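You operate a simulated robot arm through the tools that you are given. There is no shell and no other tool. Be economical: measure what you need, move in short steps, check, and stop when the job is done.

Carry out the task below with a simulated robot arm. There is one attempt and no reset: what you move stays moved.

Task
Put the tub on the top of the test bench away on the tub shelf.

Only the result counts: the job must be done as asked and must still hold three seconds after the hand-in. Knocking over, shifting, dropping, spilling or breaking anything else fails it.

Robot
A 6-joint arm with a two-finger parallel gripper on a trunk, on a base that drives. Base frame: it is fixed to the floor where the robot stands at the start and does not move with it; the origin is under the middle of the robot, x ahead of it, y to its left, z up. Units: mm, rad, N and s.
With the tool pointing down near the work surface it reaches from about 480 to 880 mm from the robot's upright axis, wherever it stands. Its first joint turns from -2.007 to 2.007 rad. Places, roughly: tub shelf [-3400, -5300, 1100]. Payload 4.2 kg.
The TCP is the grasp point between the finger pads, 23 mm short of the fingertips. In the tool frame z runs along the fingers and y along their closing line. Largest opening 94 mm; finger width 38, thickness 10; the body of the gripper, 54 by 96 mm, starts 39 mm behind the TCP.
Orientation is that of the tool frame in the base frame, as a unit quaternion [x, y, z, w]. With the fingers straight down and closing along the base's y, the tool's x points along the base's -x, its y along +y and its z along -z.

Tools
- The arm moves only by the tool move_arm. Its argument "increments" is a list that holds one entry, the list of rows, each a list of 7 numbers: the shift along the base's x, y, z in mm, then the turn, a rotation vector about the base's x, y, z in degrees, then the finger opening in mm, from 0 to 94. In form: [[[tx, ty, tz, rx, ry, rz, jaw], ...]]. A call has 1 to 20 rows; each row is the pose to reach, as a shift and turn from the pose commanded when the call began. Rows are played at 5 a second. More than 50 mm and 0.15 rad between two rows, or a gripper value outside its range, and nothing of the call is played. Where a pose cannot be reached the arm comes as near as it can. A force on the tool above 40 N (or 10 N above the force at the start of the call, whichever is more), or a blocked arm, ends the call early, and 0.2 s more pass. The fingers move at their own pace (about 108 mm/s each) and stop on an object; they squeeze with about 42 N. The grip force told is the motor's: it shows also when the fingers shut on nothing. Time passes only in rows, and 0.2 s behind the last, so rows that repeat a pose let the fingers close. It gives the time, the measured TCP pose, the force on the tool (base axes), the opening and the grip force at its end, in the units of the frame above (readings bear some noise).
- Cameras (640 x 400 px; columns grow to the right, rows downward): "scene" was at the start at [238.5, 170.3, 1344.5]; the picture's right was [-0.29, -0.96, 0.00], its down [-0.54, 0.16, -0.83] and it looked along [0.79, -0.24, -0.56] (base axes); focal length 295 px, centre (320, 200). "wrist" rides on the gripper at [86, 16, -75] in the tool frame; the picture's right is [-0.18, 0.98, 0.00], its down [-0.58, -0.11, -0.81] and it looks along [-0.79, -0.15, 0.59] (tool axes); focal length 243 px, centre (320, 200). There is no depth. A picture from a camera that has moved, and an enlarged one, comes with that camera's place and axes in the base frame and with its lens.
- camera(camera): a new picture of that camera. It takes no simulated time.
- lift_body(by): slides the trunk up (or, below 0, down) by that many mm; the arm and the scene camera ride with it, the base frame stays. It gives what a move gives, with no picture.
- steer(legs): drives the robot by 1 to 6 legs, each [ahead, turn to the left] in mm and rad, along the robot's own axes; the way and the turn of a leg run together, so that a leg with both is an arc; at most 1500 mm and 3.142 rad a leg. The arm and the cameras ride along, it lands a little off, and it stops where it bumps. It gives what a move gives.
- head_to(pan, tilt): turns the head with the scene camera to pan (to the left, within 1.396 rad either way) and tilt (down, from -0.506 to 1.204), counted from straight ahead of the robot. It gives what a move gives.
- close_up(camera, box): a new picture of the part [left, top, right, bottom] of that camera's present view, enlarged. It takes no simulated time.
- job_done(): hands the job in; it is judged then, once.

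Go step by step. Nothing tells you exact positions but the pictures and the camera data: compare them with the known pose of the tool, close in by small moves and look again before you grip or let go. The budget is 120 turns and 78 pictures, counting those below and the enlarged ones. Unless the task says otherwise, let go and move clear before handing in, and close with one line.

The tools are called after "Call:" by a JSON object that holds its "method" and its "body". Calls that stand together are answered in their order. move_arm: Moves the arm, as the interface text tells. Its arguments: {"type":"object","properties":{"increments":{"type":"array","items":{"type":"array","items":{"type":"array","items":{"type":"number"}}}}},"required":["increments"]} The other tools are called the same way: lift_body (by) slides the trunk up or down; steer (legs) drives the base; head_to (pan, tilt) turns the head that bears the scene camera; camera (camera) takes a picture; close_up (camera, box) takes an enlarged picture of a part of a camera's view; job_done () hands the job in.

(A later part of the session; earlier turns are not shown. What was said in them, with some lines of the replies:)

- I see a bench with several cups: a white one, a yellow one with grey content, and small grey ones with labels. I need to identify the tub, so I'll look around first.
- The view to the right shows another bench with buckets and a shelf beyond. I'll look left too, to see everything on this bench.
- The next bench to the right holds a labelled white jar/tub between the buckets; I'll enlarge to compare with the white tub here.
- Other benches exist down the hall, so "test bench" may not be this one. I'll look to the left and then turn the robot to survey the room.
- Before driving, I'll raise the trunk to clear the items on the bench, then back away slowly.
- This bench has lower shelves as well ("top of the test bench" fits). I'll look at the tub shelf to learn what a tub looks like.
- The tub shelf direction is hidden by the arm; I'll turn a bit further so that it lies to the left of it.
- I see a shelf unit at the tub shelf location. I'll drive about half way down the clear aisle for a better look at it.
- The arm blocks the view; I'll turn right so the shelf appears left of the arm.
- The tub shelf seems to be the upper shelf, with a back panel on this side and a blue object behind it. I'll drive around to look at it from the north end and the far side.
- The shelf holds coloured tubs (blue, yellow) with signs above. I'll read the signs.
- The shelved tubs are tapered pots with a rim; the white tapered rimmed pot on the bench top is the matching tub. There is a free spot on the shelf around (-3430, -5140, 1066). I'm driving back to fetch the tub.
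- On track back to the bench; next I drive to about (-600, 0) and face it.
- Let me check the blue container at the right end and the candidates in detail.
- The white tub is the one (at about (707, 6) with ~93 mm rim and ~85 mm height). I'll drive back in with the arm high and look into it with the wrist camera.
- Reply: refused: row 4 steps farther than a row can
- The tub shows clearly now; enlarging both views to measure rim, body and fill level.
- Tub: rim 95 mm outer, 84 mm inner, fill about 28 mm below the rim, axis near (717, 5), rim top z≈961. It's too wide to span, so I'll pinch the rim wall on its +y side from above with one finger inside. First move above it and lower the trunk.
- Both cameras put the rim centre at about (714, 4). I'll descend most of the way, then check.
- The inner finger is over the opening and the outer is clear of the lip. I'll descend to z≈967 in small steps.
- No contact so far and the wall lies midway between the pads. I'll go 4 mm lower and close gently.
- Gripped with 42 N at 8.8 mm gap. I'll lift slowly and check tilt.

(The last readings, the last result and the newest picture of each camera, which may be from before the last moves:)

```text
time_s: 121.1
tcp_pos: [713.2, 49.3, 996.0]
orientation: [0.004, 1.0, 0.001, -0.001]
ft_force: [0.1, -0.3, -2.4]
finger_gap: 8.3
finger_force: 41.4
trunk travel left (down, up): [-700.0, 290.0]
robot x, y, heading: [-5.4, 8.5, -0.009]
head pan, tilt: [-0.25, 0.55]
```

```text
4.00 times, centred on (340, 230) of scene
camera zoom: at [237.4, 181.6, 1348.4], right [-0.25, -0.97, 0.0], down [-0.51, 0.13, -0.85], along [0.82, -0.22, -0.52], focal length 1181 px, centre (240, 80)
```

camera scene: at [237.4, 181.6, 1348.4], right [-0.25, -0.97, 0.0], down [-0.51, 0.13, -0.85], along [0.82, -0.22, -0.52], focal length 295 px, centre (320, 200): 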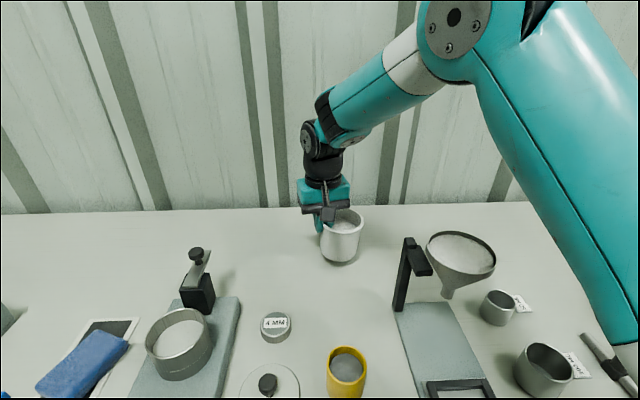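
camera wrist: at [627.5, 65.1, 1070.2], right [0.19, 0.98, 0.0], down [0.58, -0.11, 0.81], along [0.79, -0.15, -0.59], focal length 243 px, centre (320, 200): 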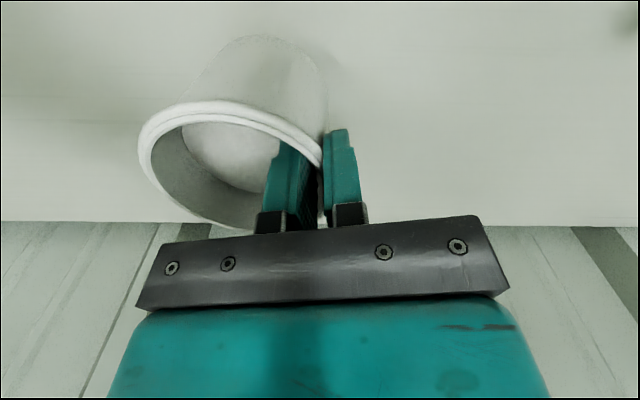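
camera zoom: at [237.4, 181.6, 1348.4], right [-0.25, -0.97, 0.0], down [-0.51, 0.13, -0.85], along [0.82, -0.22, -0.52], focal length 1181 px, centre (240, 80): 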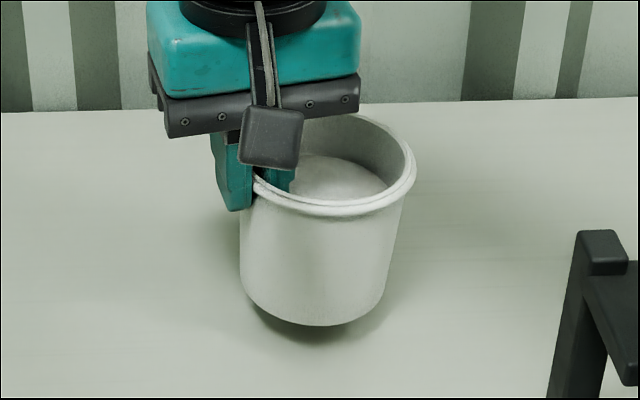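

The tub is held with about 5° tilt, acceptable (I'll counter-rotate it when placing). Now lift fully, raise the trunk, and back away.

Call:
{"method": "move_arm", "body": {"increments": [[[0, 0, 20, 1, 0, 0, 0], [0, 0, 40, 2, 0, 0, 0], [0, 0, 60, 3, 0, 0, 0], [0, 0, 80, 4, 0, 0, 0], [0, 0, 100, 5, 0, 0, 0], [0, 0, 100, 5, 0, 0, 0]]]}}

Call:
{"method": "lift_body", "body": {"by": 270}}

Call:
{"method": "steer", "body": {"legs": [[-600, 0]]}}

Call:
{"method": "move_arm", "body": {"increments": [[[-20, 0, 0, 0, 0, 0, 0], [-45, 0, 0, 0, 0, 0, 0], [-70, 0, 0, 0, 0, 0, 0], [-95, 0, 0, 0, 0, 0, 0], [-115, 0, 0, 0, 0, 0, 0], [-130, 0, 0, 0, 0, 0, 0], [-130, 0, 0, 0, 0, 0, 0]]]}}

Call:
{"method": "camera", "body": {"camera": "scene"}}

```text
time_s: 122.5
tcp_pos: [713.2, 48.2, 1095.8]
orientation: [0.004, 0.999, 0.043, -0.001]
ft_force: [0.7, 0.8, -3.8]
finger_gap: 8.5
finger_force: 42.0
trunk travel left (down, up): [-700.0, 290.0]
robot x, y, heading: [-4.9, 11.5, -0.011]
head pan, tilt: [-0.25, 0.55]
```

```text
time_s: 125.2
tcp_pos: [714.3, 49.0, 1365.5]
orientation: [0.004, 0.999, 0.043, 0.0]
ft_force: [0.6, -0.3, -2.8]
finger_gap: 8.4
finger_force: 42.5
trunk travel left (down, up): [-970.0, 20.0]
robot x, y, heading: [-6.1, 8.8, -0.005]
head pan, tilt: [-0.25, 0.55]
```

```text
time_s: 128.6
tcp_pos: [112.0, 51.6, 1366.6]
orientation: [0.005, 0.999, 0.044, -0.001]
ft_force: [1.7, 0.2, -3.2]
finger_gap: 8.1
finger_force: 41.6
trunk travel left (down, up): [-970.0, 20.0]
robot x, y, heading: [-607.9, 14.7, -0.009]
head pan, tilt: [-0.25, 0.55]
```

```text
time_s: 130.2
tcp_pos: [-19.7, 50.8, 1366.0]
orientation: [0.006, 0.999, 0.044, -0.001]
ft_force: [-0.1, -0.1, -3.0]
finger_gap: 8.3
finger_force: 41.9
trunk travel left (down, up): [-970.0, 20.0]
robot x, y, heading: [-609.5, 17.8, -0.009]
head pan, tilt: [-0.25, 0.55]
```

```text
36 pictures are left
camera scene: at [-365.4, 185.9, 1618.4], right [-0.26, -0.97, 0.0], down [-0.51, 0.13, -0.85], along [0.82, -0.22, -0.52], focal length 295 px, centre (320, 200)
```

scene: 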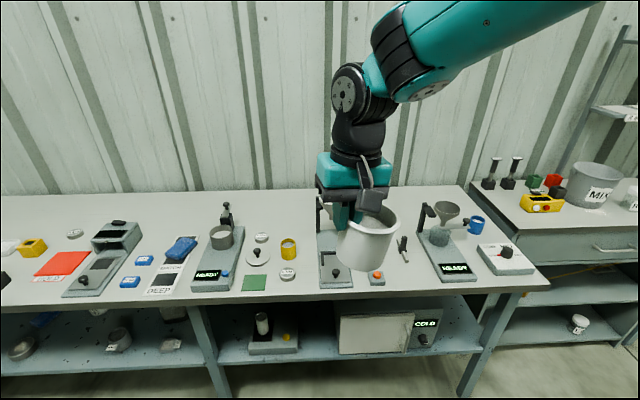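

The tub is held steadily. I'm driving along the known route towards the shelf.

Call:
{"method": "steer", "body": {"legs": [[0, -1.76], [1250, 0], [1247, 0]]}}

```text
time_s: 146.8
tcp_pos: [-1231.3, -3012.1, 1367.1]
orientation: [0.78, 0.624, 0.027, 0.035]
ft_force: [0.1, -0.8, -2.6]
finger_gap: 8.1
finger_force: 42.3
trunk travel left (down, up): [-970.0, 20.0]
robot x, y, heading: [-1142.9, -2431.6, -1.795]
head pan, tilt: [-0.25, 0.55]
```

Call:
{"method": "steer", "body": {"legs": [[0, -0.193], [1425, 0], [0, -1.154], [1100, 0], [1080, 0]]}}

Call:
{"method": "head_to", "body": {"pan": 0.9, "tilt": 0.4}}

Call:
{"method": "camera", "body": {"camera": "scene"}}

```text
time_s: 167.8
tcp_pos: [-4490.8, -3809.4, 1365.8]
orientation: [0.999, 0.008, 0.002, 0.044]
ft_force: [0.4, -0.6, -2.8]
finger_gap: 8.0
finger_force: 42.6
trunk travel left (down, up): [-970.0, 20.0]
robot x, y, heading: [-3904.8, -3762.8, -3.119]
head pan, tilt: [-0.25, 0.55]
```

```text
time_s: 169.2
tcp_pos: [-4489.7, -3810.2, 1366.1]
orientation: [0.999, 0.009, 0.001, 0.044]
ft_force: [-0.2, -0.3, -3.7]
finger_gap: 8.1
finger_force: 41.7
trunk travel left (down, up): [-970.0, 20.0]
robot x, y, heading: [-3902.5, -3755.7, -3.119]
head pan, tilt: [0.901, 0.4]
```

```text
35 pictures are left
camera scene: at [-4107.0, -4027.0, 1632.1], right [-0.79, 0.61, 0.0], down [0.24, 0.31, -0.92], along [-0.56, -0.73, -0.39], focal length 295 px, centre (320, 200)
```

scene: 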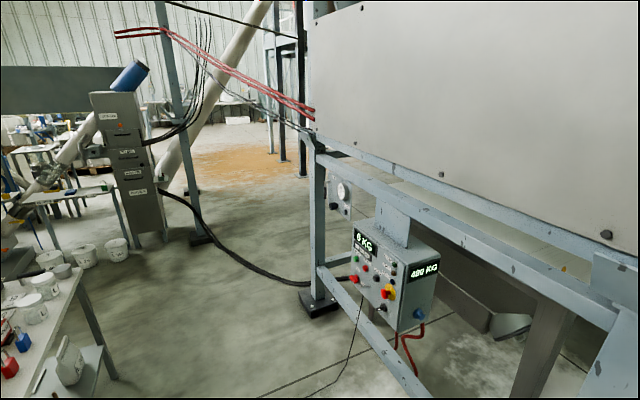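

Frame and control panel lie at x≲-4800; the table edge is about x=-3850. I'll go to x≈-4195, turn toward -y, and drive to (-4300, -5140) clear of both.

Call:
{"method": "steer", "body": {"legs": [[290, 0], [0, 1.4725]]}}

Call:
{"method": "head_to", "body": {"pan": 0.5, "tilt": 0.6}}

Call:
{"method": "camera", "body": {"camera": "scene"}}

```text
time_s: 174.8
tcp_pos: [-4188.0, -4351.5, 1366.3]
orientation: [0.726, 0.686, 0.031, 0.031]
ft_force: [0.6, -0.4, -2.8]
finger_gap: 8.1
finger_force: 42.4
trunk travel left (down, up): [-970.0, 20.0]
robot x, y, heading: [-4201.0, -3762.7, -1.631]
head pan, tilt: [0.901, 0.4]
```

```text
time_s: 175.7
tcp_pos: [-4187.2, -4351.6, 1364.7]
orientation: [0.726, 0.686, 0.03, 0.031]
ft_force: [-0.8, 0.0, -3.2]
finger_gap: 8.4
finger_force: 41.8
trunk travel left (down, up): [-970.0, 20.0]
robot x, y, heading: [-4197.6, -3764.5, -1.628]
head pan, tilt: [0.499, 0.6]
```

```text
34 pictures are left
camera scene: at [-3970.6, -4004.5, 1613.9], right [-0.9, -0.43, 0.0], down [-0.24, 0.51, -0.83], along [0.35, -0.75, -0.56], focal length 295 px, centre (320, 200)
```

scene: 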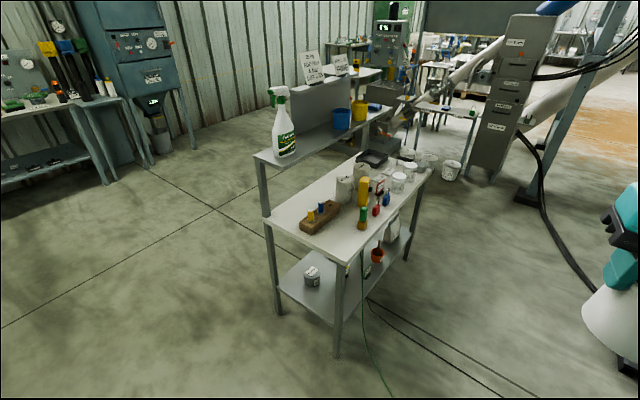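

The unit is rotated about 13°; the shelf has a free stretch between the spray bottle and the blue tub. I'll enlarge to measure it.

Call:
{"method": "close_up", "body": {"camera": "scene", "box": [240, 70, 416, 180]}}

```text
3.64 times, centred on (328, 125) of scene
camera zoom: at [-3970.6, -4004.5, 1613.9], right [-0.9, -0.43, 0.0], down [-0.24, 0.51, -0.83], along [0.35, -0.75, -0.56], focal length 1073 px, centre (291, 473)
```

zoom: 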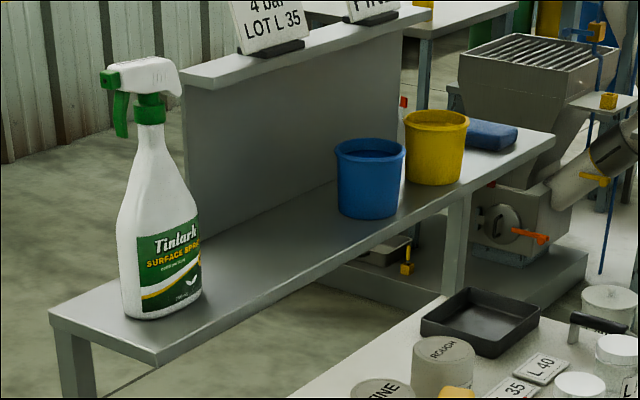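

Shelf measured: front edge from (-3405,-4865) to (-3609,-5782), depth ~165, z≈1066. Target tub spot is (-3398,-5194), between bottle and blue tub. I'll drive to stand squarely in front of it.

Call:
{"method": "steer", "body": {"legs": [[0, -0.038], [1231, 0], [0, 1.447]]}}

Call:
{"method": "head_to", "body": {"pan": 0.1, "tilt": 0.55}}

Call:
{"method": "camera", "body": {"camera": "scene"}}

```text
time_s: 185.8
tcp_pos: [-3729.5, -5070.4, 1366.3]
orientation: [0.113, 0.993, 0.043, 0.004]
ft_force: [0.5, 0.5, -3.2]
finger_gap: 7.9
finger_force: 42.2
trunk travel left (down, up): [-970.0, 20.0]
robot x, y, heading: [-4310.0, -4984.2, -0.224]
head pan, tilt: [0.499, 0.6]
```

```text
time_s: 186.7
tcp_pos: [-3729.9, -5071.9, 1366.5]
orientation: [0.113, 0.993, 0.043, 0.004]
ft_force: [-0.8, 0.7, -4.2]
finger_gap: 8.1
finger_force: 42.7
trunk travel left (down, up): [-970.0, 20.0]
robot x, y, heading: [-4310.4, -4977.6, -0.224]
head pan, tilt: [0.099, 0.55]
```

```text
32 pictures are left
camera scene: at [-4028.7, -4835.9, 1618.4], right [-0.13, -0.99, 0.0], down [-0.52, 0.07, -0.85], along [0.85, -0.11, -0.52], focal length 295 px, centre (320, 200)
```

scene: 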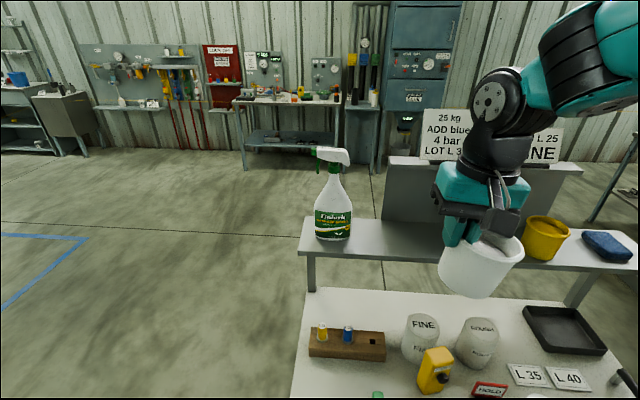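

Aligned well. Now forward ~175 mm toward the table.

Call:
{"method": "steer", "body": {"legs": [[170, 0]]}}

Call:
{"method": "head_to", "body": {"pan": -0.3, "tilt": 0.55}}

Call:
{"method": "camera", "body": {"camera": "scene"}}

```text
time_s: 188.1
tcp_pos: [-3562.4, -5111.4, 1367.1]
orientation: [0.115, 0.992, 0.044, 0.004]
ft_force: [0.4, -0.2, -2.5]
finger_gap: 8.0
finger_force: 41.7
trunk travel left (down, up): [-970.0, 20.0]
robot x, y, heading: [-4144.2, -5018.8, -0.229]
head pan, tilt: [0.099, 0.55]
```

```text
time_s: 189.0
tcp_pos: [-3562.4, -5112.1, 1366.1]
orientation: [0.114, 0.993, 0.044, 0.004]
ft_force: [0.2, 0.0, -2.1]
finger_gap: 8.1
finger_force: 42.1
trunk travel left (down, up): [-970.0, 20.0]
robot x, y, heading: [-4143.1, -5017.3, -0.229]
head pan, tilt: [-0.3, 0.55]
```

```text
31 pictures are left
camera scene: at [-3873.0, -4908.9, 1618.4], right [-0.5, -0.86, 0.0], down [-0.45, 0.26, -0.85], along [0.74, -0.43, -0.52], focal length 295 px, centre (320, 200)
```

scene: 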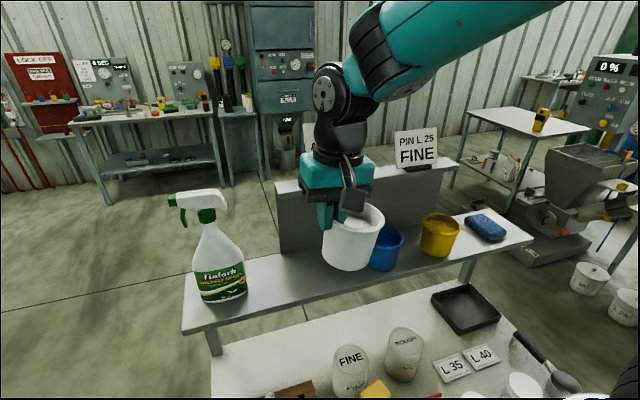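

I'm about 175 mm short of the spot. I'll extend over the shelf at this height, then check before lowering.

Call:
{"method": "move_arm", "body": {"increments": [[[35, -7, 0, 0, 0, 0, 0], [70, -14, 0, 0, 0, 0, 0], [105, -21, 0, 0, 0, 0, 0], [140, -29, 0, 0, 0, 0, 0], [173, -36, 0, 0, 0, 0, 0], [173, -36, 0, 0, 0, 0, 0]]]}}

Call:
{"method": "lift_body", "body": {"by": -130}}

Call:
{"method": "camera", "body": {"camera": "scene"}}

Call:
{"method": "camera", "body": {"camera": "wrist"}}

```text
time_s: 190.4
tcp_pos: [-3393.1, -5145.0, 1364.4]
orientation: [0.113, 0.993, 0.042, 0.001]
ft_force: [-29.4, 12.4, -1.8]
finger_gap: 9.9
finger_force: 41.8
trunk travel left (down, up): [-970.0, 20.0]
robot x, y, heading: [-4139.5, -5017.4, -0.23]
head pan, tilt: [-0.3, 0.55]
```

```text
time_s: 190.9
tcp_pos: [-3393.9, -5146.7, 1347.3]
orientation: [0.116, 0.992, 0.041, -0.006]
ft_force: [-20.6, 4.4, -7.8]
finger_gap: 9.4
finger_force: 41.8
trunk travel left (down, up): [-954.0, 36.0]
robot x, y, heading: [-4149.2, -5018.5, -0.229]
head pan, tilt: [-0.3, 0.55]
stopped: the force on the tool passed its limit (the readings are from after the stop); the commanded pose is now the measured one
```

```text
30 pictures are left
camera scene: at [-3874.9, -4908.7, 1601.5], right [-0.5, -0.86, 0.0], down [-0.45, 0.26, -0.85], along [0.74, -0.43, -0.52], focal length 295 px, centre (320, 200)
```

scene: 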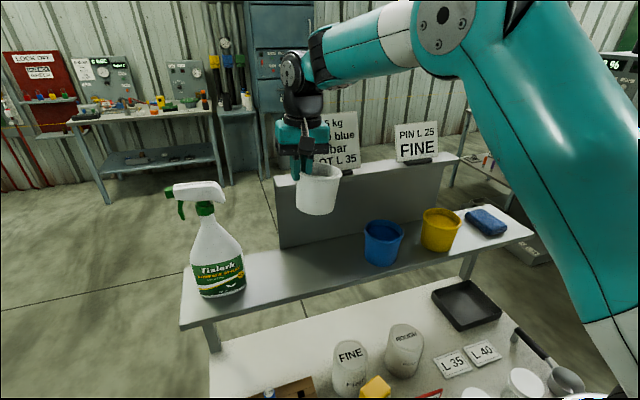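

```text
29 pictures are left
camera wrist: at [-3474.6, -5118.5, 1424.4], right [0.4, 0.91, 0.08], down [0.54, -0.31, 0.78], along [0.74, -0.28, -0.62], focal length 243 px, centre (320, 200)
```

wrist: 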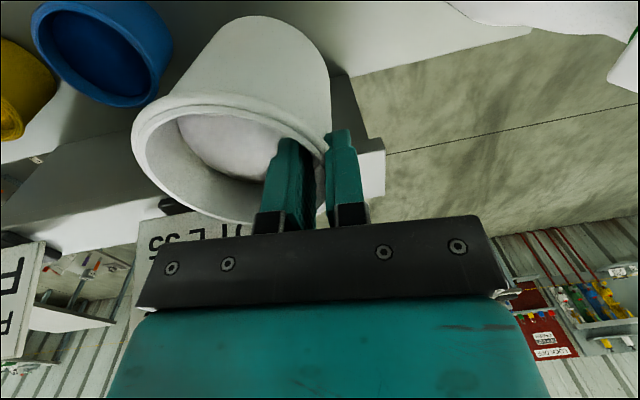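

The tub/gripper met the sign or panel ledge (force −29 N). I'm retreating straight back at once and then checking the sign.

Call:
{"method": "move_arm", "body": {"increments": [[[-10, 2, 0, 0, 0, 0, 0], [-30, 7, 0, 0, 0, 0, 0], [-60, 14, 0, 0, 0, 0, 0], [-100, 23, 0, 0, 0, 0, 0], [-140, 32, 0, 0, 0, 0, 0], [-140, 32, 0, 0, 0, 0, 0]]]}}

Call:
{"method": "camera", "body": {"camera": "scene"}}

Call:
{"method": "close_up", "body": {"camera": "scene", "box": [260, 100, 460, 270]}}

```text
time_s: 192.3
tcp_pos: [-3530.3, -5116.0, 1349.7]
orientation: [0.115, 0.993, 0.042, 0.0]
ft_force: [-0.1, 0.4, -1.8]
finger_gap: 8.0
finger_force: 42.1
trunk travel left (down, up): [-954.0, 36.0]
robot x, y, heading: [-4146.4, -5021.9, -0.225]
head pan, tilt: [-0.3, 0.55]
```

```text
28 pictures are left
camera scene: at [-3873.4, -4908.9, 1602.0], right [-0.5, -0.86, 0.0], down [-0.45, 0.26, -0.85], along [0.74, -0.43, -0.52], focal length 295 px, centre (320, 200)
```

scene: 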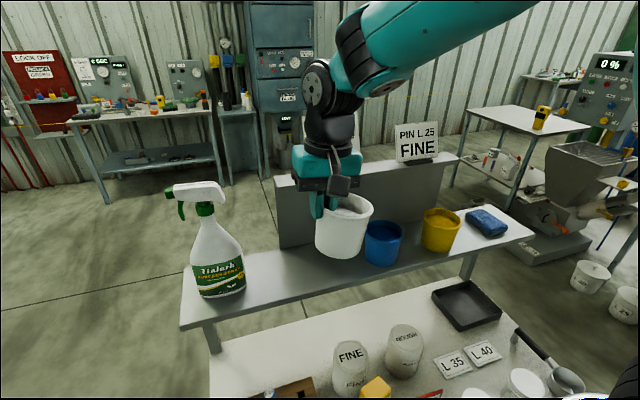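

```text
2.35 times, centred on (360, 185) of scene
camera zoom: at [-3873.4, -4908.9, 1602.0], right [-0.5, -0.86, 0.0], down [-0.45, 0.26, -0.85], along [0.74, -0.43, -0.52], focal length 694 px, centre (226, 235)
```

zoom: 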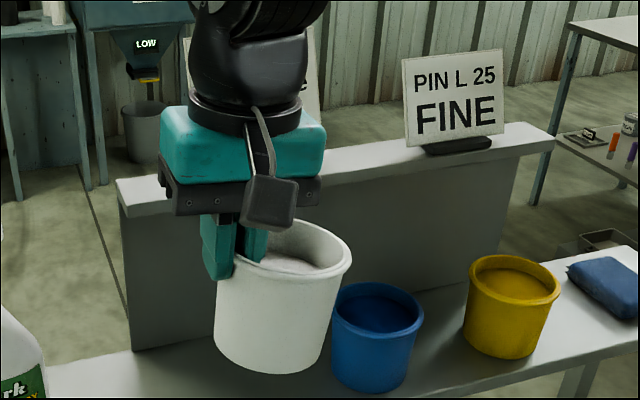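

The measurements show the panel's top plate overhangs the shelf (front at depth ~110 mm, z≈1275–1293), and the tub's base touched it. I'll instead turn the hand 40° so the tool stays nearer the front, lower in front of the shelf, and slide in below the plate.

Call:
{"method": "move_arm", "body": {"increments": [[[-7, 0, 0, 0, 0, 7, 0], [-14, 0, 0, 0, 0, 14, 0], [-20, 0, 0, 0, 0, 21, 0], [-26, -1, 0, 0, 0, 28, 0], [-33, -1, 0, 0, 0, 35, 0], [-33, -1, 0, 0, 0, 40, 0], [-33, -1, 0, 0, 0, 40, 0]]]}}

Call:
{"method": "lift_body", "body": {"by": -150}}

Call:
{"method": "camera", "body": {"camera": "scene"}}

Call:
{"method": "camera", "body": {"camera": "wrist"}}

```text
time_s: 193.9
tcp_pos: [-3563.8, -5115.4, 1350.0]
orientation: [-0.232, 0.972, 0.039, -0.015]
ft_force: [-0.3, 0.0, -2.5]
finger_gap: 8.2
finger_force: 42.2
trunk travel left (down, up): [-954.0, 36.0]
robot x, y, heading: [-4145.1, -5018.9, -0.225]
head pan, tilt: [-0.3, 0.55]
```

```text
time_s: 195.7
tcp_pos: [-3564.8, -5116.3, 1200.6]
orientation: [-0.232, 0.972, 0.04, -0.014]
ft_force: [-0.4, 0.2, -3.1]
finger_gap: 8.2
finger_force: 41.8
trunk travel left (down, up): [-804.0, 186.0]
robot x, y, heading: [-4140.3, -5019.4, -0.229]
head pan, tilt: [-0.3, 0.55]
```

```text
26 pictures are left
camera scene: at [-3873.1, -4908.9, 1451.9], right [-0.5, -0.86, 0.0], down [-0.45, 0.26, -0.85], along [0.74, -0.43, -0.52], focal length 295 px, centre (320, 200)
```

scene: 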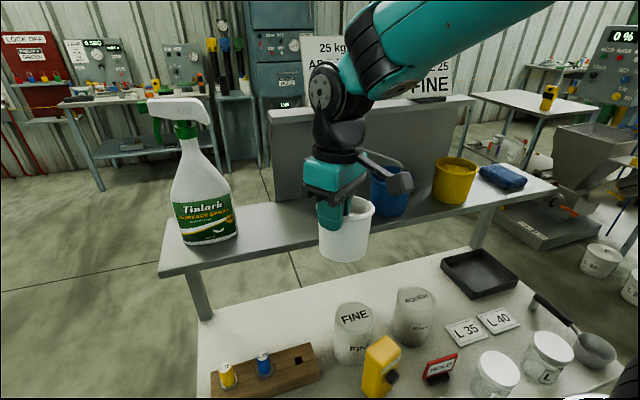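

```text
25 pictures are left
camera wrist: at [-3644.7, -5146.6, 1276.6], right [-0.28, 0.96, 0.08], down [0.6, 0.11, 0.79], along [0.75, 0.27, -0.61], focal length 243 px, centre (320, 200)
```

wrist: 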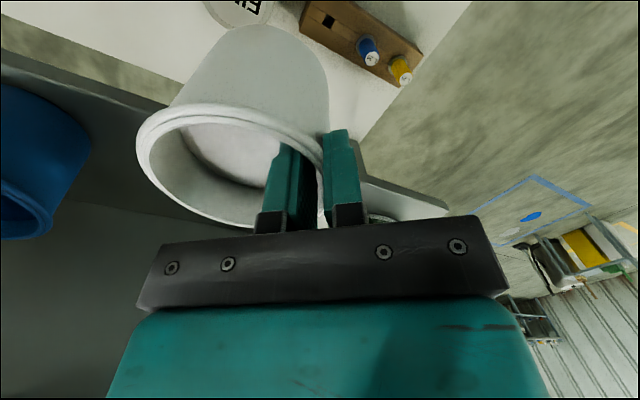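

Call:
{"method": "close_up", "body": {"camera": "scene", "box": [150, 90, 470, 290]}}

```text
2.00 times, centred on (310, 190) of scene
camera zoom: at [-3873.1, -4908.9, 1451.9], right [-0.5, -0.86, 0.0], down [-0.45, 0.26, -0.85], along [0.74, -0.43, -0.52], focal length 590 px, centre (340, 220)
```

zoom: 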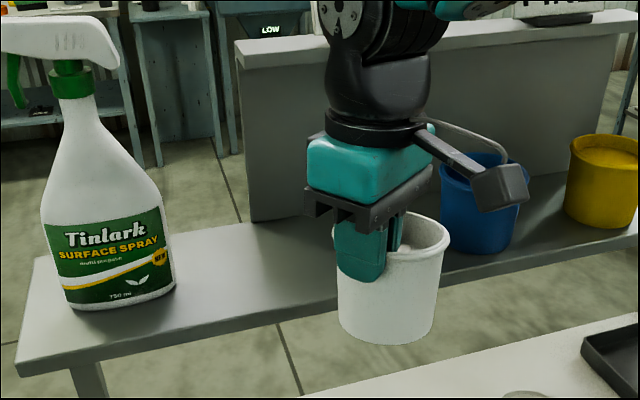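

The tub hangs about 50 mm above shelf level in front of the free spot. I'll drop 20 mm and slide in 145 mm, watching forces.

Call:
{"method": "move_arm", "body": {"increments": [[[0, 0, -10, 0, 0, 0, 0], [0, 0, -20, 0, 0, 0, 0], [29, -6, -20, 0, 0, 0, 0], [59, -13, -20, 0, 0, 0, 0], [88, -20, -20, 0, 0, 0, 0], [115, -26, -20, 0, 0, 0, 0], [128, -28, -20, 0, 0, 0, 0], [128, -28, -20, 0, 0, 0, 0]]]}}

Call:
{"method": "close_up", "body": {"camera": "scene", "box": [150, 90, 470, 290]}}

Call:
{"method": "camera", "body": {"camera": "wrist"}}

```text
time_s: 197.5
tcp_pos: [-3436.1, -5143.2, 1180.9]
orientation: [-0.231, 0.972, 0.039, -0.015]
ft_force: [-0.4, 0.2, -2.9]
finger_gap: 8.4
finger_force: 42.2
trunk travel left (down, up): [-804.0, 186.0]
robot x, y, heading: [-4143.8, -5019.0, -0.228]
head pan, tilt: [-0.3, 0.55]
```

```text
2.00 times, centred on (310, 190) of scene
camera zoom: at [-3873.1, -4909.0, 1451.9], right [-0.5, -0.86, 0.0], down [-0.45, 0.26, -0.85], along [0.74, -0.43, -0.52], focal length 590 px, centre (340, 220)
```

zoom: 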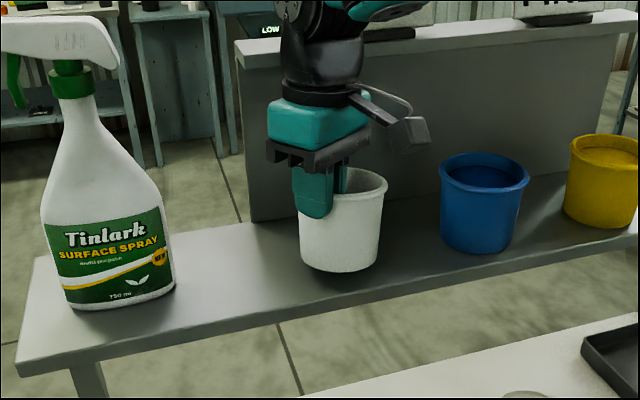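

```text
22 pictures are left
camera wrist: at [-3516.9, -5174.3, 1257.0], right [-0.28, 0.96, 0.08], down [0.6, 0.11, 0.79], along [0.75, 0.27, -0.61], focal length 243 px, centre (320, 200)
```

wrist: 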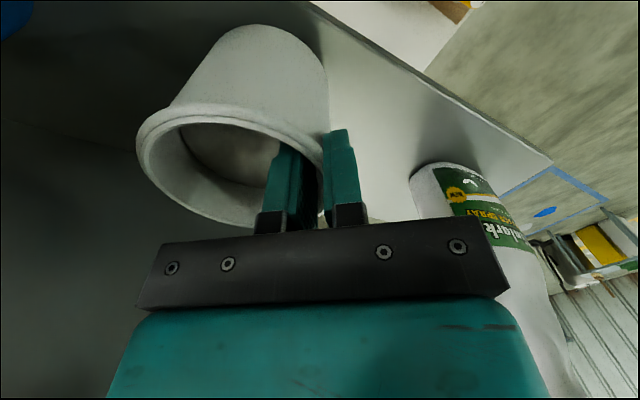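

The tub is over the free spot but would stand too near the front edge; I'll go 26 mm further in, then lower a bit and look.

Call:
{"method": "move_arm", "body": {"increments": [[[9, -2, 0, 0, 0, 0, 0], [18, -4, 0, 0, 0, 0, 0], [25, -5, 0, 0, 0, 0, 0], [25, -5, -6, 0, 0, 0, 0], [25, -5, -12, 0, 0, 0, 0], [25, -5, -12, 0, 0, 0, 0]]]}}

Call:
{"method": "close_up", "body": {"camera": "scene", "box": [260, 120, 420, 270]}}

```text
time_s: 198.9
tcp_pos: [-3410.7, -5146.7, 1171.8]
orientation: [-0.232, 0.972, 0.039, -0.011]
ft_force: [-6.0, 6.7, 28.0]
finger_gap: 8.9
finger_force: 42.2
trunk travel left (down, up): [-804.0, 186.0]
robot x, y, heading: [-4146.3, -5019.4, -0.228]
head pan, tilt: [-0.3, 0.55]
```

```text
2.67 times, centred on (340, 195) of scene
camera zoom: at [-3874.9, -4908.1, 1452.5], right [-0.5, -0.86, 0.0], down [-0.45, 0.26, -0.85], along [0.74, -0.43, -0.52], focal length 787 px, centre (267, 213)
```

zoom: 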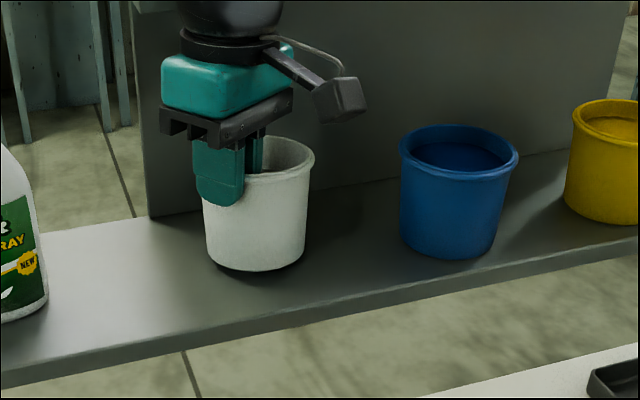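

Contact with 28 N upward: the base meets the shelf. I'll check closely for tilt before releasing.

Call:
{"method": "close_up", "body": {"camera": "scene", "box": [300, 160, 390, 230]}}

Call:
{"method": "camera", "body": {"camera": "wrist"}}

```text
5.71 times, centred on (345, 195) of scene
camera zoom: at [-3874.9, -4908.1, 1452.5], right [-0.5, -0.86, 0.0], down [-0.45, 0.26, -0.85], along [0.74, -0.43, -0.52], focal length 1687 px, centre (177, 229)
```

zoom: 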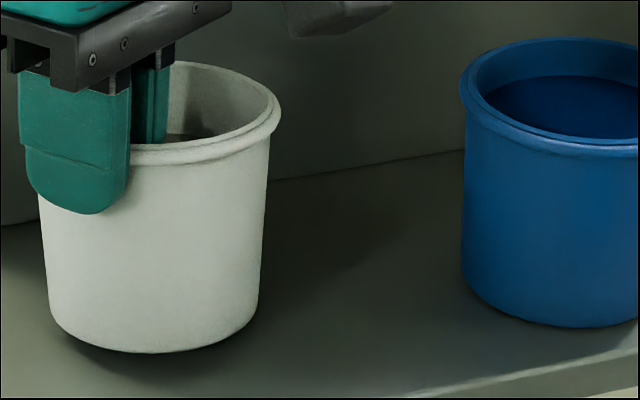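

```text
19 pictures are left
camera wrist: at [-3492.4, -5177.9, 1247.4], right [-0.28, 0.96, 0.08], down [0.6, 0.11, 0.79], along [0.75, 0.27, -0.6], focal length 243 px, centre (320, 200)
```

wrist: 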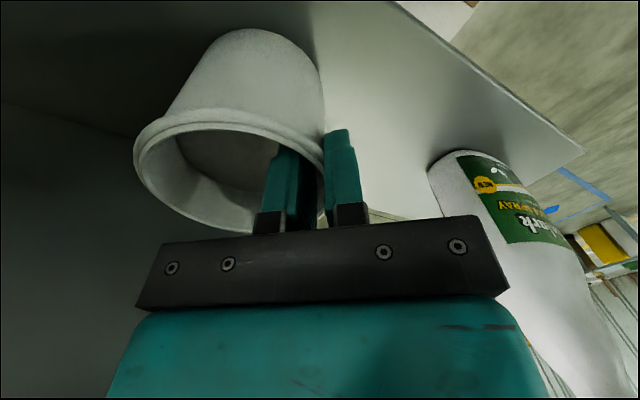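

The finger-side of the base is slightly up (~3°), far side touching. I'll undo ~3° of my counter-tilt and lower gently again.

Call:
{"method": "move_arm", "body": {"increments": [[[0, 0, 4, 0, 0, 0, 0], [0, 0, 4, -1.4, -0.7, 0, 0], [0, 0, 4, -2.7, -1.4, 0, 0], [0, 0, 2, -2.7, -1.4, 0, 0], [0, 0, 0, -2.7, -1.4, 0, 0], [0, 0, -1, -2.7, -1.4, 0, 0], [0, 0, -1, -2.7, -1.4, 0, 0]]]}}

Call:
{"method": "close_up", "body": {"camera": "scene", "box": [300, 160, 390, 230]}}

```text
time_s: 200.5
tcp_pos: [-3412.1, -5148.7, 1169.0]
orientation: [-0.231, 0.973, 0.013, -0.007]
ft_force: [-5.4, 0.1, 22.6]
finger_gap: 8.4
finger_force: 41.3
trunk travel left (down, up): [-804.0, 186.0]
robot x, y, heading: [-4143.9, -5021.3, -0.231]
head pan, tilt: [-0.3, 0.55]
```

```text
5.71 times, centred on (345, 195) of scene
camera zoom: at [-3874.6, -4908.7, 1452.4], right [-0.5, -0.86, 0.0], down [-0.45, 0.26, -0.85], along [0.74, -0.43, -0.52], focal length 1687 px, centre (177, 229)
```

zoom: 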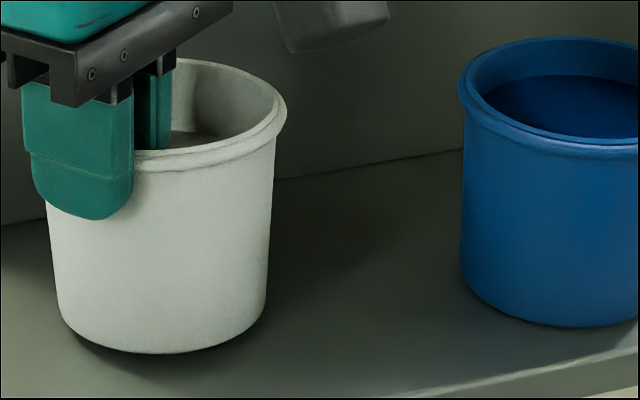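

Still some gap on the robot-facing side, likely a pitch tilt from the earlier bump. I'll pitch the tool −3° about the lateral axis and lower gently.

Call:
{"method": "move_arm", "body": {"increments": [[[0, 0, 4, 0, 0, 0, 0], [0, 0, 4, -0.3, -1.5, 0, 0], [0, 0, 4, -0.65, -2.9, 0, 0], [0, 0, 2, -0.65, -2.9, 0, 0], [0, 0, 0, -0.65, -2.9, 0, 0], [0, 0, -1, -0.65, -2.9, 0, 0], [0, 0, -1, -0.65, -2.9, 0, 0]]]}}

Call:
{"method": "close_up", "body": {"camera": "scene", "box": [300, 160, 390, 230]}}

```text
time_s: 202.1
tcp_pos: [-3411.2, -5149.7, 1167.8]
orientation: [-0.232, 0.972, 0.003, 0.018]
ft_force: [-1.4, 2.9, 12.0]
finger_gap: 8.0
finger_force: 42.0
trunk travel left (down, up): [-804.0, 186.0]
robot x, y, heading: [-4144.0, -5016.5, -0.229]
head pan, tilt: [-0.3, 0.55]
```

```text
5.71 times, centred on (345, 195) of scene
camera zoom: at [-3873.9, -4908.5, 1452.2], right [-0.5, -0.86, 0.0], down [-0.45, 0.26, -0.85], along [0.74, -0.43, -0.52], focal length 1687 px, centre (177, 229)
```

zoom: 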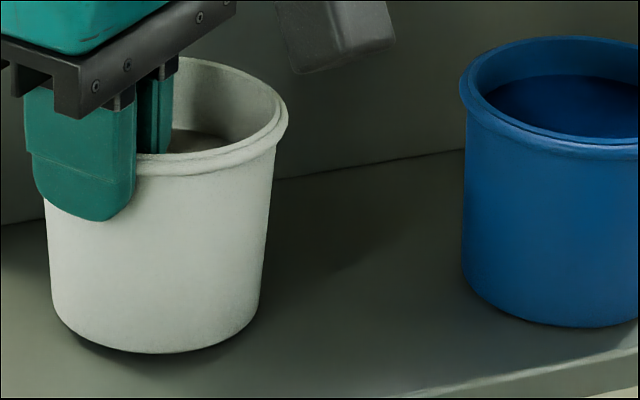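

Nearly level with light contact (12 N). I'll lower 1–2 mm more and open the fingers gradually.

Call:
{"method": "move_arm", "body": {"increments": [[[0, 0, -2, 0, 0, 0, 0], [0, 0, -2, 0, 0, 0, 12], [0, 0, -2, 0, 0, 0, 20], [0, 0, -2, 0, 0, 0, 30], [0, 0, -2, 0, 0, 0, 36], [0, 0, -2, 0, 0, 0, 36]]]}}

Call:
{"method": "close_up", "body": {"camera": "scene", "box": [270, 120, 430, 240]}}

Call:
{"method": "camera", "body": {"camera": "wrist"}}

```text
time_s: 203.5
tcp_pos: [-3409.7, -5149.3, 1164.8]
orientation: [-0.232, 0.973, 0.003, 0.016]
ft_force: [-0.4, -0.5, 0.2]
finger_gap: 36.1
finger_force: 0.1
trunk travel left (down, up): [-804.0, 186.0]
robot x, y, heading: [-4144.3, -5021.5, -0.229]
head pan, tilt: [-0.3, 0.55]
```

```text
3.33 times, centred on (350, 180) of scene
camera zoom: at [-3873.2, -4908.9, 1451.9], right [-0.5, -0.86, 0.0], down [-0.45, 0.26, -0.85], along [0.74, -0.43, -0.52], focal length 984 px, centre (220, 267)
```

zoom: 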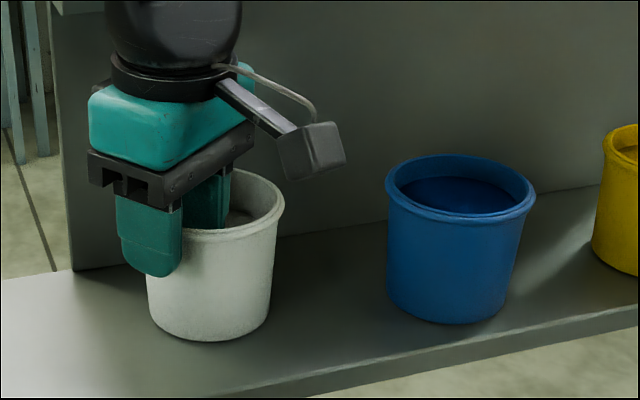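

```text
15 pictures are left
camera wrist: at [-3497.2, -5175.7, 1236.1], right [-0.28, 0.96, 0.0], down [0.54, 0.16, 0.82], along [0.79, 0.23, -0.57], focal length 243 px, centre (320, 200)
```

wrist: 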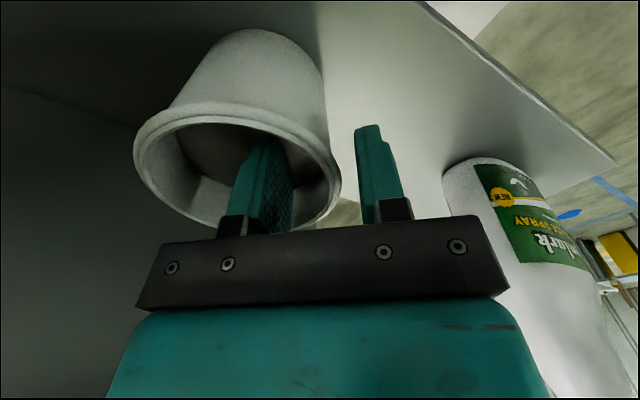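

Released; the tub stands flat on the shelf. I'll lift clear, slightly back, then withdraw toward the robot.

Call:
{"method": "move_arm", "body": {"increments": [[[0, 0, 8, 0, 0, 0, 36], [-2, 0, 16, 0, 0, 0, 36], [-4, 1, 24, 0, 0, 0, 36], [-6, 1, 32, 0, 0, 0, 36], [-6, 1, 36, 0, 0, 0, 36], [-6, 1, 36, 0, 0, 0, 36]]]}}

Call:
{"method": "close_up", "body": {"camera": "scene", "box": [270, 100, 430, 240]}}

Call:
{"method": "camera", "body": {"camera": "wrist"}}

```text
time_s: 204.9
tcp_pos: [-3416.6, -5147.6, 1200.8]
orientation: [-0.232, 0.973, 0.002, 0.016]
ft_force: [0.9, -0.8, -1.0]
finger_gap: 36.0
finger_force: 0.1
trunk travel left (down, up): [-804.0, 186.0]
robot x, y, heading: [-4143.6, -5022.8, -0.225]
head pan, tilt: [-0.3, 0.55]
```

```text
2.86 times, centred on (350, 170) of scene
camera zoom: at [-3873.2, -4908.9, 1451.9], right [-0.5, -0.86, 0.0], down [-0.45, 0.26, -0.85], along [0.74, -0.43, -0.52], focal length 843 px, centre (234, 286)
```

zoom: 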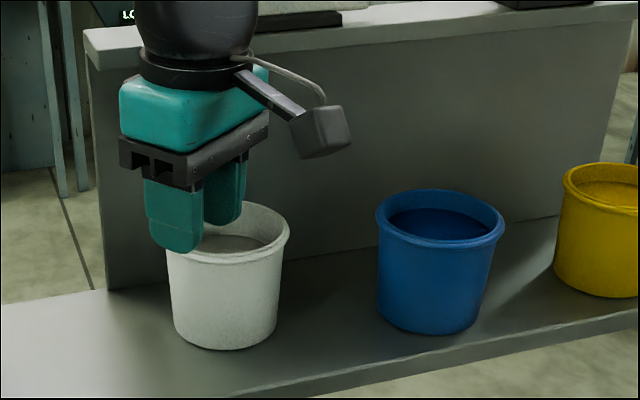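

```text
13 pictures are left
camera wrist: at [-3503.6, -5174.2, 1272.3], right [-0.28, 0.96, 0.0], down [0.54, 0.16, 0.82], along [0.79, 0.23, -0.57], focal length 243 px, centre (320, 200)
```

wrist: 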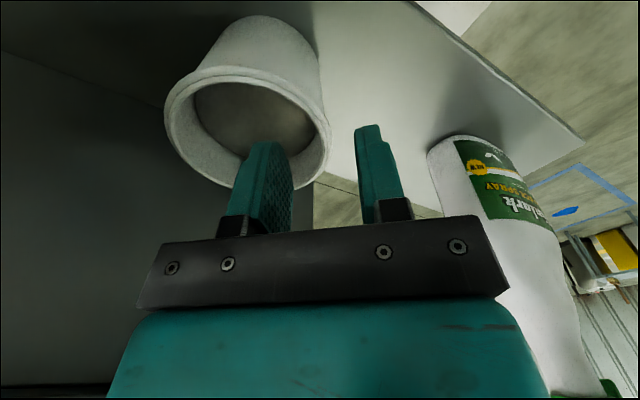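

Fingers are above the rim. A touch more height, then straight back from the shelf.

Call:
{"method": "move_arm", "body": {"increments": [[[0, 0, 5, 0, 0, 0, 36], [-4, 1, 9, 0, 0, 0, 36], [-25, 5, 10, 0, 0, 0, 36], [-55, 12, 10, 0, 0, 0, 36], [-95, 21, 10, 0, 0, 0, 36], [-135, 30, 10, 0, 0, 0, 36], [-175, 39, 10, 0, 0, 0, 36], [-175, 39, 10, 0, 0, 0, 36]]]}}

Call:
{"method": "steer", "body": {"legs": [[-120, 0]]}}

Call:
{"method": "lift_body", "body": {"by": 150}}

Call:
{"method": "camera", "body": {"camera": "scene"}}

```text
time_s: 206.7
tcp_pos: [-3591.1, -5107.2, 1210.2]
orientation: [-0.231, 0.973, 0.002, 0.016]
ft_force: [0.9, 0.3, 0.2]
finger_gap: 35.9
finger_force: 0.1
trunk travel left (down, up): [-804.0, 186.0]
robot x, y, heading: [-4147.6, -5018.8, -0.228]
head pan, tilt: [-0.3, 0.55]
```

```text
time_s: 207.9
tcp_pos: [-3710.8, -5078.8, 1208.5]
orientation: [-0.232, 0.973, 0.002, 0.016]
ft_force: [0.2, -0.1, 0.9]
finger_gap: 35.9
finger_force: 0.1
trunk travel left (down, up): [-804.0, 186.0]
robot x, y, heading: [-4266.5, -4991.2, -0.231]
head pan, tilt: [-0.3, 0.55]
```

```text
time_s: 209.7
tcp_pos: [-3710.5, -5079.0, 1359.6]
orientation: [-0.232, 0.973, 0.002, 0.016]
ft_force: [-0.9, 0.2, 0.3]
finger_gap: 36.2
finger_force: 0.1
trunk travel left (down, up): [-954.0, 36.0]
robot x, y, heading: [-4264.3, -4994.6, -0.227]
head pan, tilt: [-0.3, 0.55]
```

```text
12 pictures are left
camera scene: at [-3992.5, -4881.0, 1601.9], right [-0.5, -0.86, 0.0], down [-0.45, 0.26, -0.85], along [0.74, -0.43, -0.52], focal length 295 px, centre (320, 200)
```

scene: 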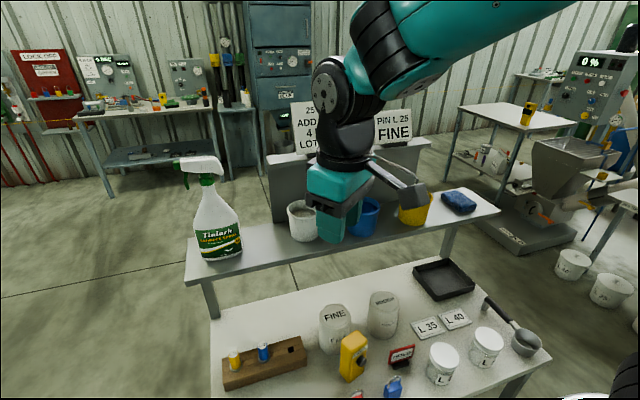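

The tub is on the shelf beside the others. A final close-up checks the tub and signs.

Call:
{"method": "close_up", "body": {"camera": "scene", "box": [180, 90, 440, 270]}}

```text
2.22 times, centred on (310, 180) of scene
camera zoom: at [-3992.5, -4881.0, 1601.9], right [-0.5, -0.86, 0.0], down [-0.45, 0.26, -0.85], along [0.74, -0.43, -0.52], focal length 656 px, centre (342, 244)
```

zoom: 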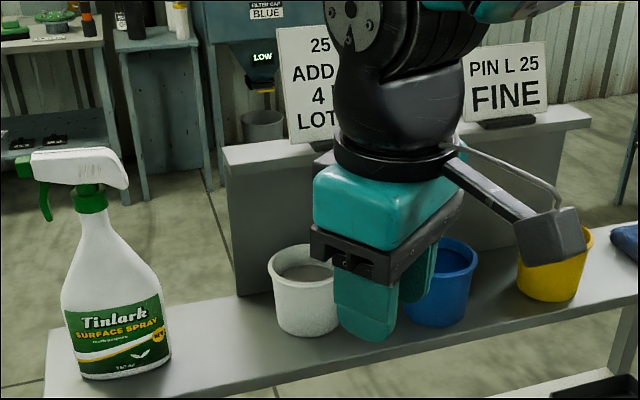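

I want an unobstructed look at the left sign, so I'll turn the robot slightly.

Call:
{"method": "steer", "body": {"legs": [[0, -0.5]]}}

Call:
{"method": "head_to", "body": {"pan": 0.25, "tilt": 0.5}}

Call:
{"method": "camera", "body": {"camera": "scene"}}

Call:
{"method": "close_up", "body": {"camera": "scene", "box": [220, 80, 440, 240]}}

```text
time_s: 211.5
tcp_pos: [-3821.1, -5334.4, 1359.8]
orientation: [0.017, 1.0, -0.001, 0.016]
ft_force: [-0.4, 0.1, -0.9]
finger_gap: 36.2
finger_force: 0.0
trunk travel left (down, up): [-954.0, 36.0]
robot x, y, heading: [-4267.0, -4990.8, -0.731]
head pan, tilt: [-0.3, 0.55]
```

```text
time_s: 212.5
tcp_pos: [-3820.9, -5334.8, 1360.0]
orientation: [0.017, 1.0, -0.002, 0.015]
ft_force: [-0.4, 0.0, 0.8]
finger_gap: 36.1
finger_force: 0.0
trunk travel left (down, up): [-954.0, 36.0]
robot x, y, heading: [-4264.7, -4991.9, -0.735]
head pan, tilt: [0.25, 0.499]
```

```text
10 pictures are left
camera scene: at [-3938.4, -4989.8, 1606.5], right [-0.46, -0.89, 0.0], down [-0.42, 0.22, -0.88], along [0.78, -0.41, -0.48], focal length 295 px, centre (320, 200)
```

scene: 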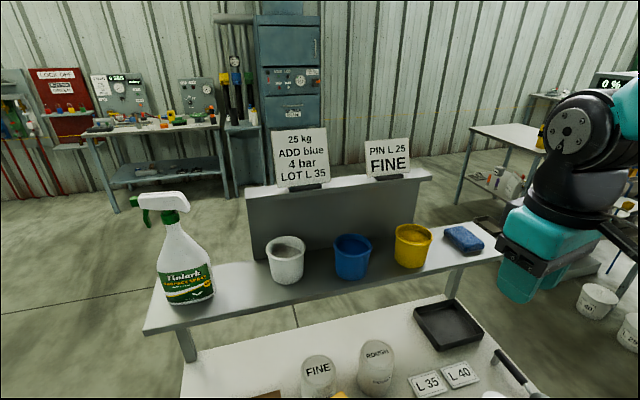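

```text
2.50 times, centred on (330, 160) of scene
camera zoom: at [-3938.4, -4989.8, 1606.5], right [-0.46, -0.89, 0.0], down [-0.42, 0.22, -0.88], along [0.78, -0.41, -0.48], focal length 738 px, centre (295, 300)
```

zoom: 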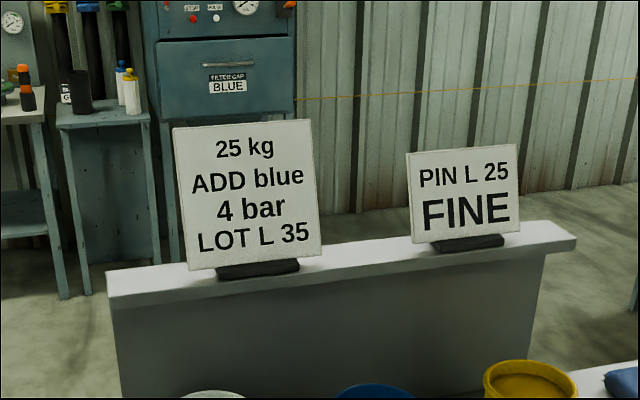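

The tub stands upright in line with the other tubs, both signs and the bottle are undisturbed, and the arm is clear. Handing in.

Call:
{"method": "job_done", "body": {}}

```text
The job is handed in.
```

I put the white tub from the top of the test bench on the tub shelf, upright beside the blue one; on the way in it bumped the panel above the shelf, but nothing there looked moved afterwards.
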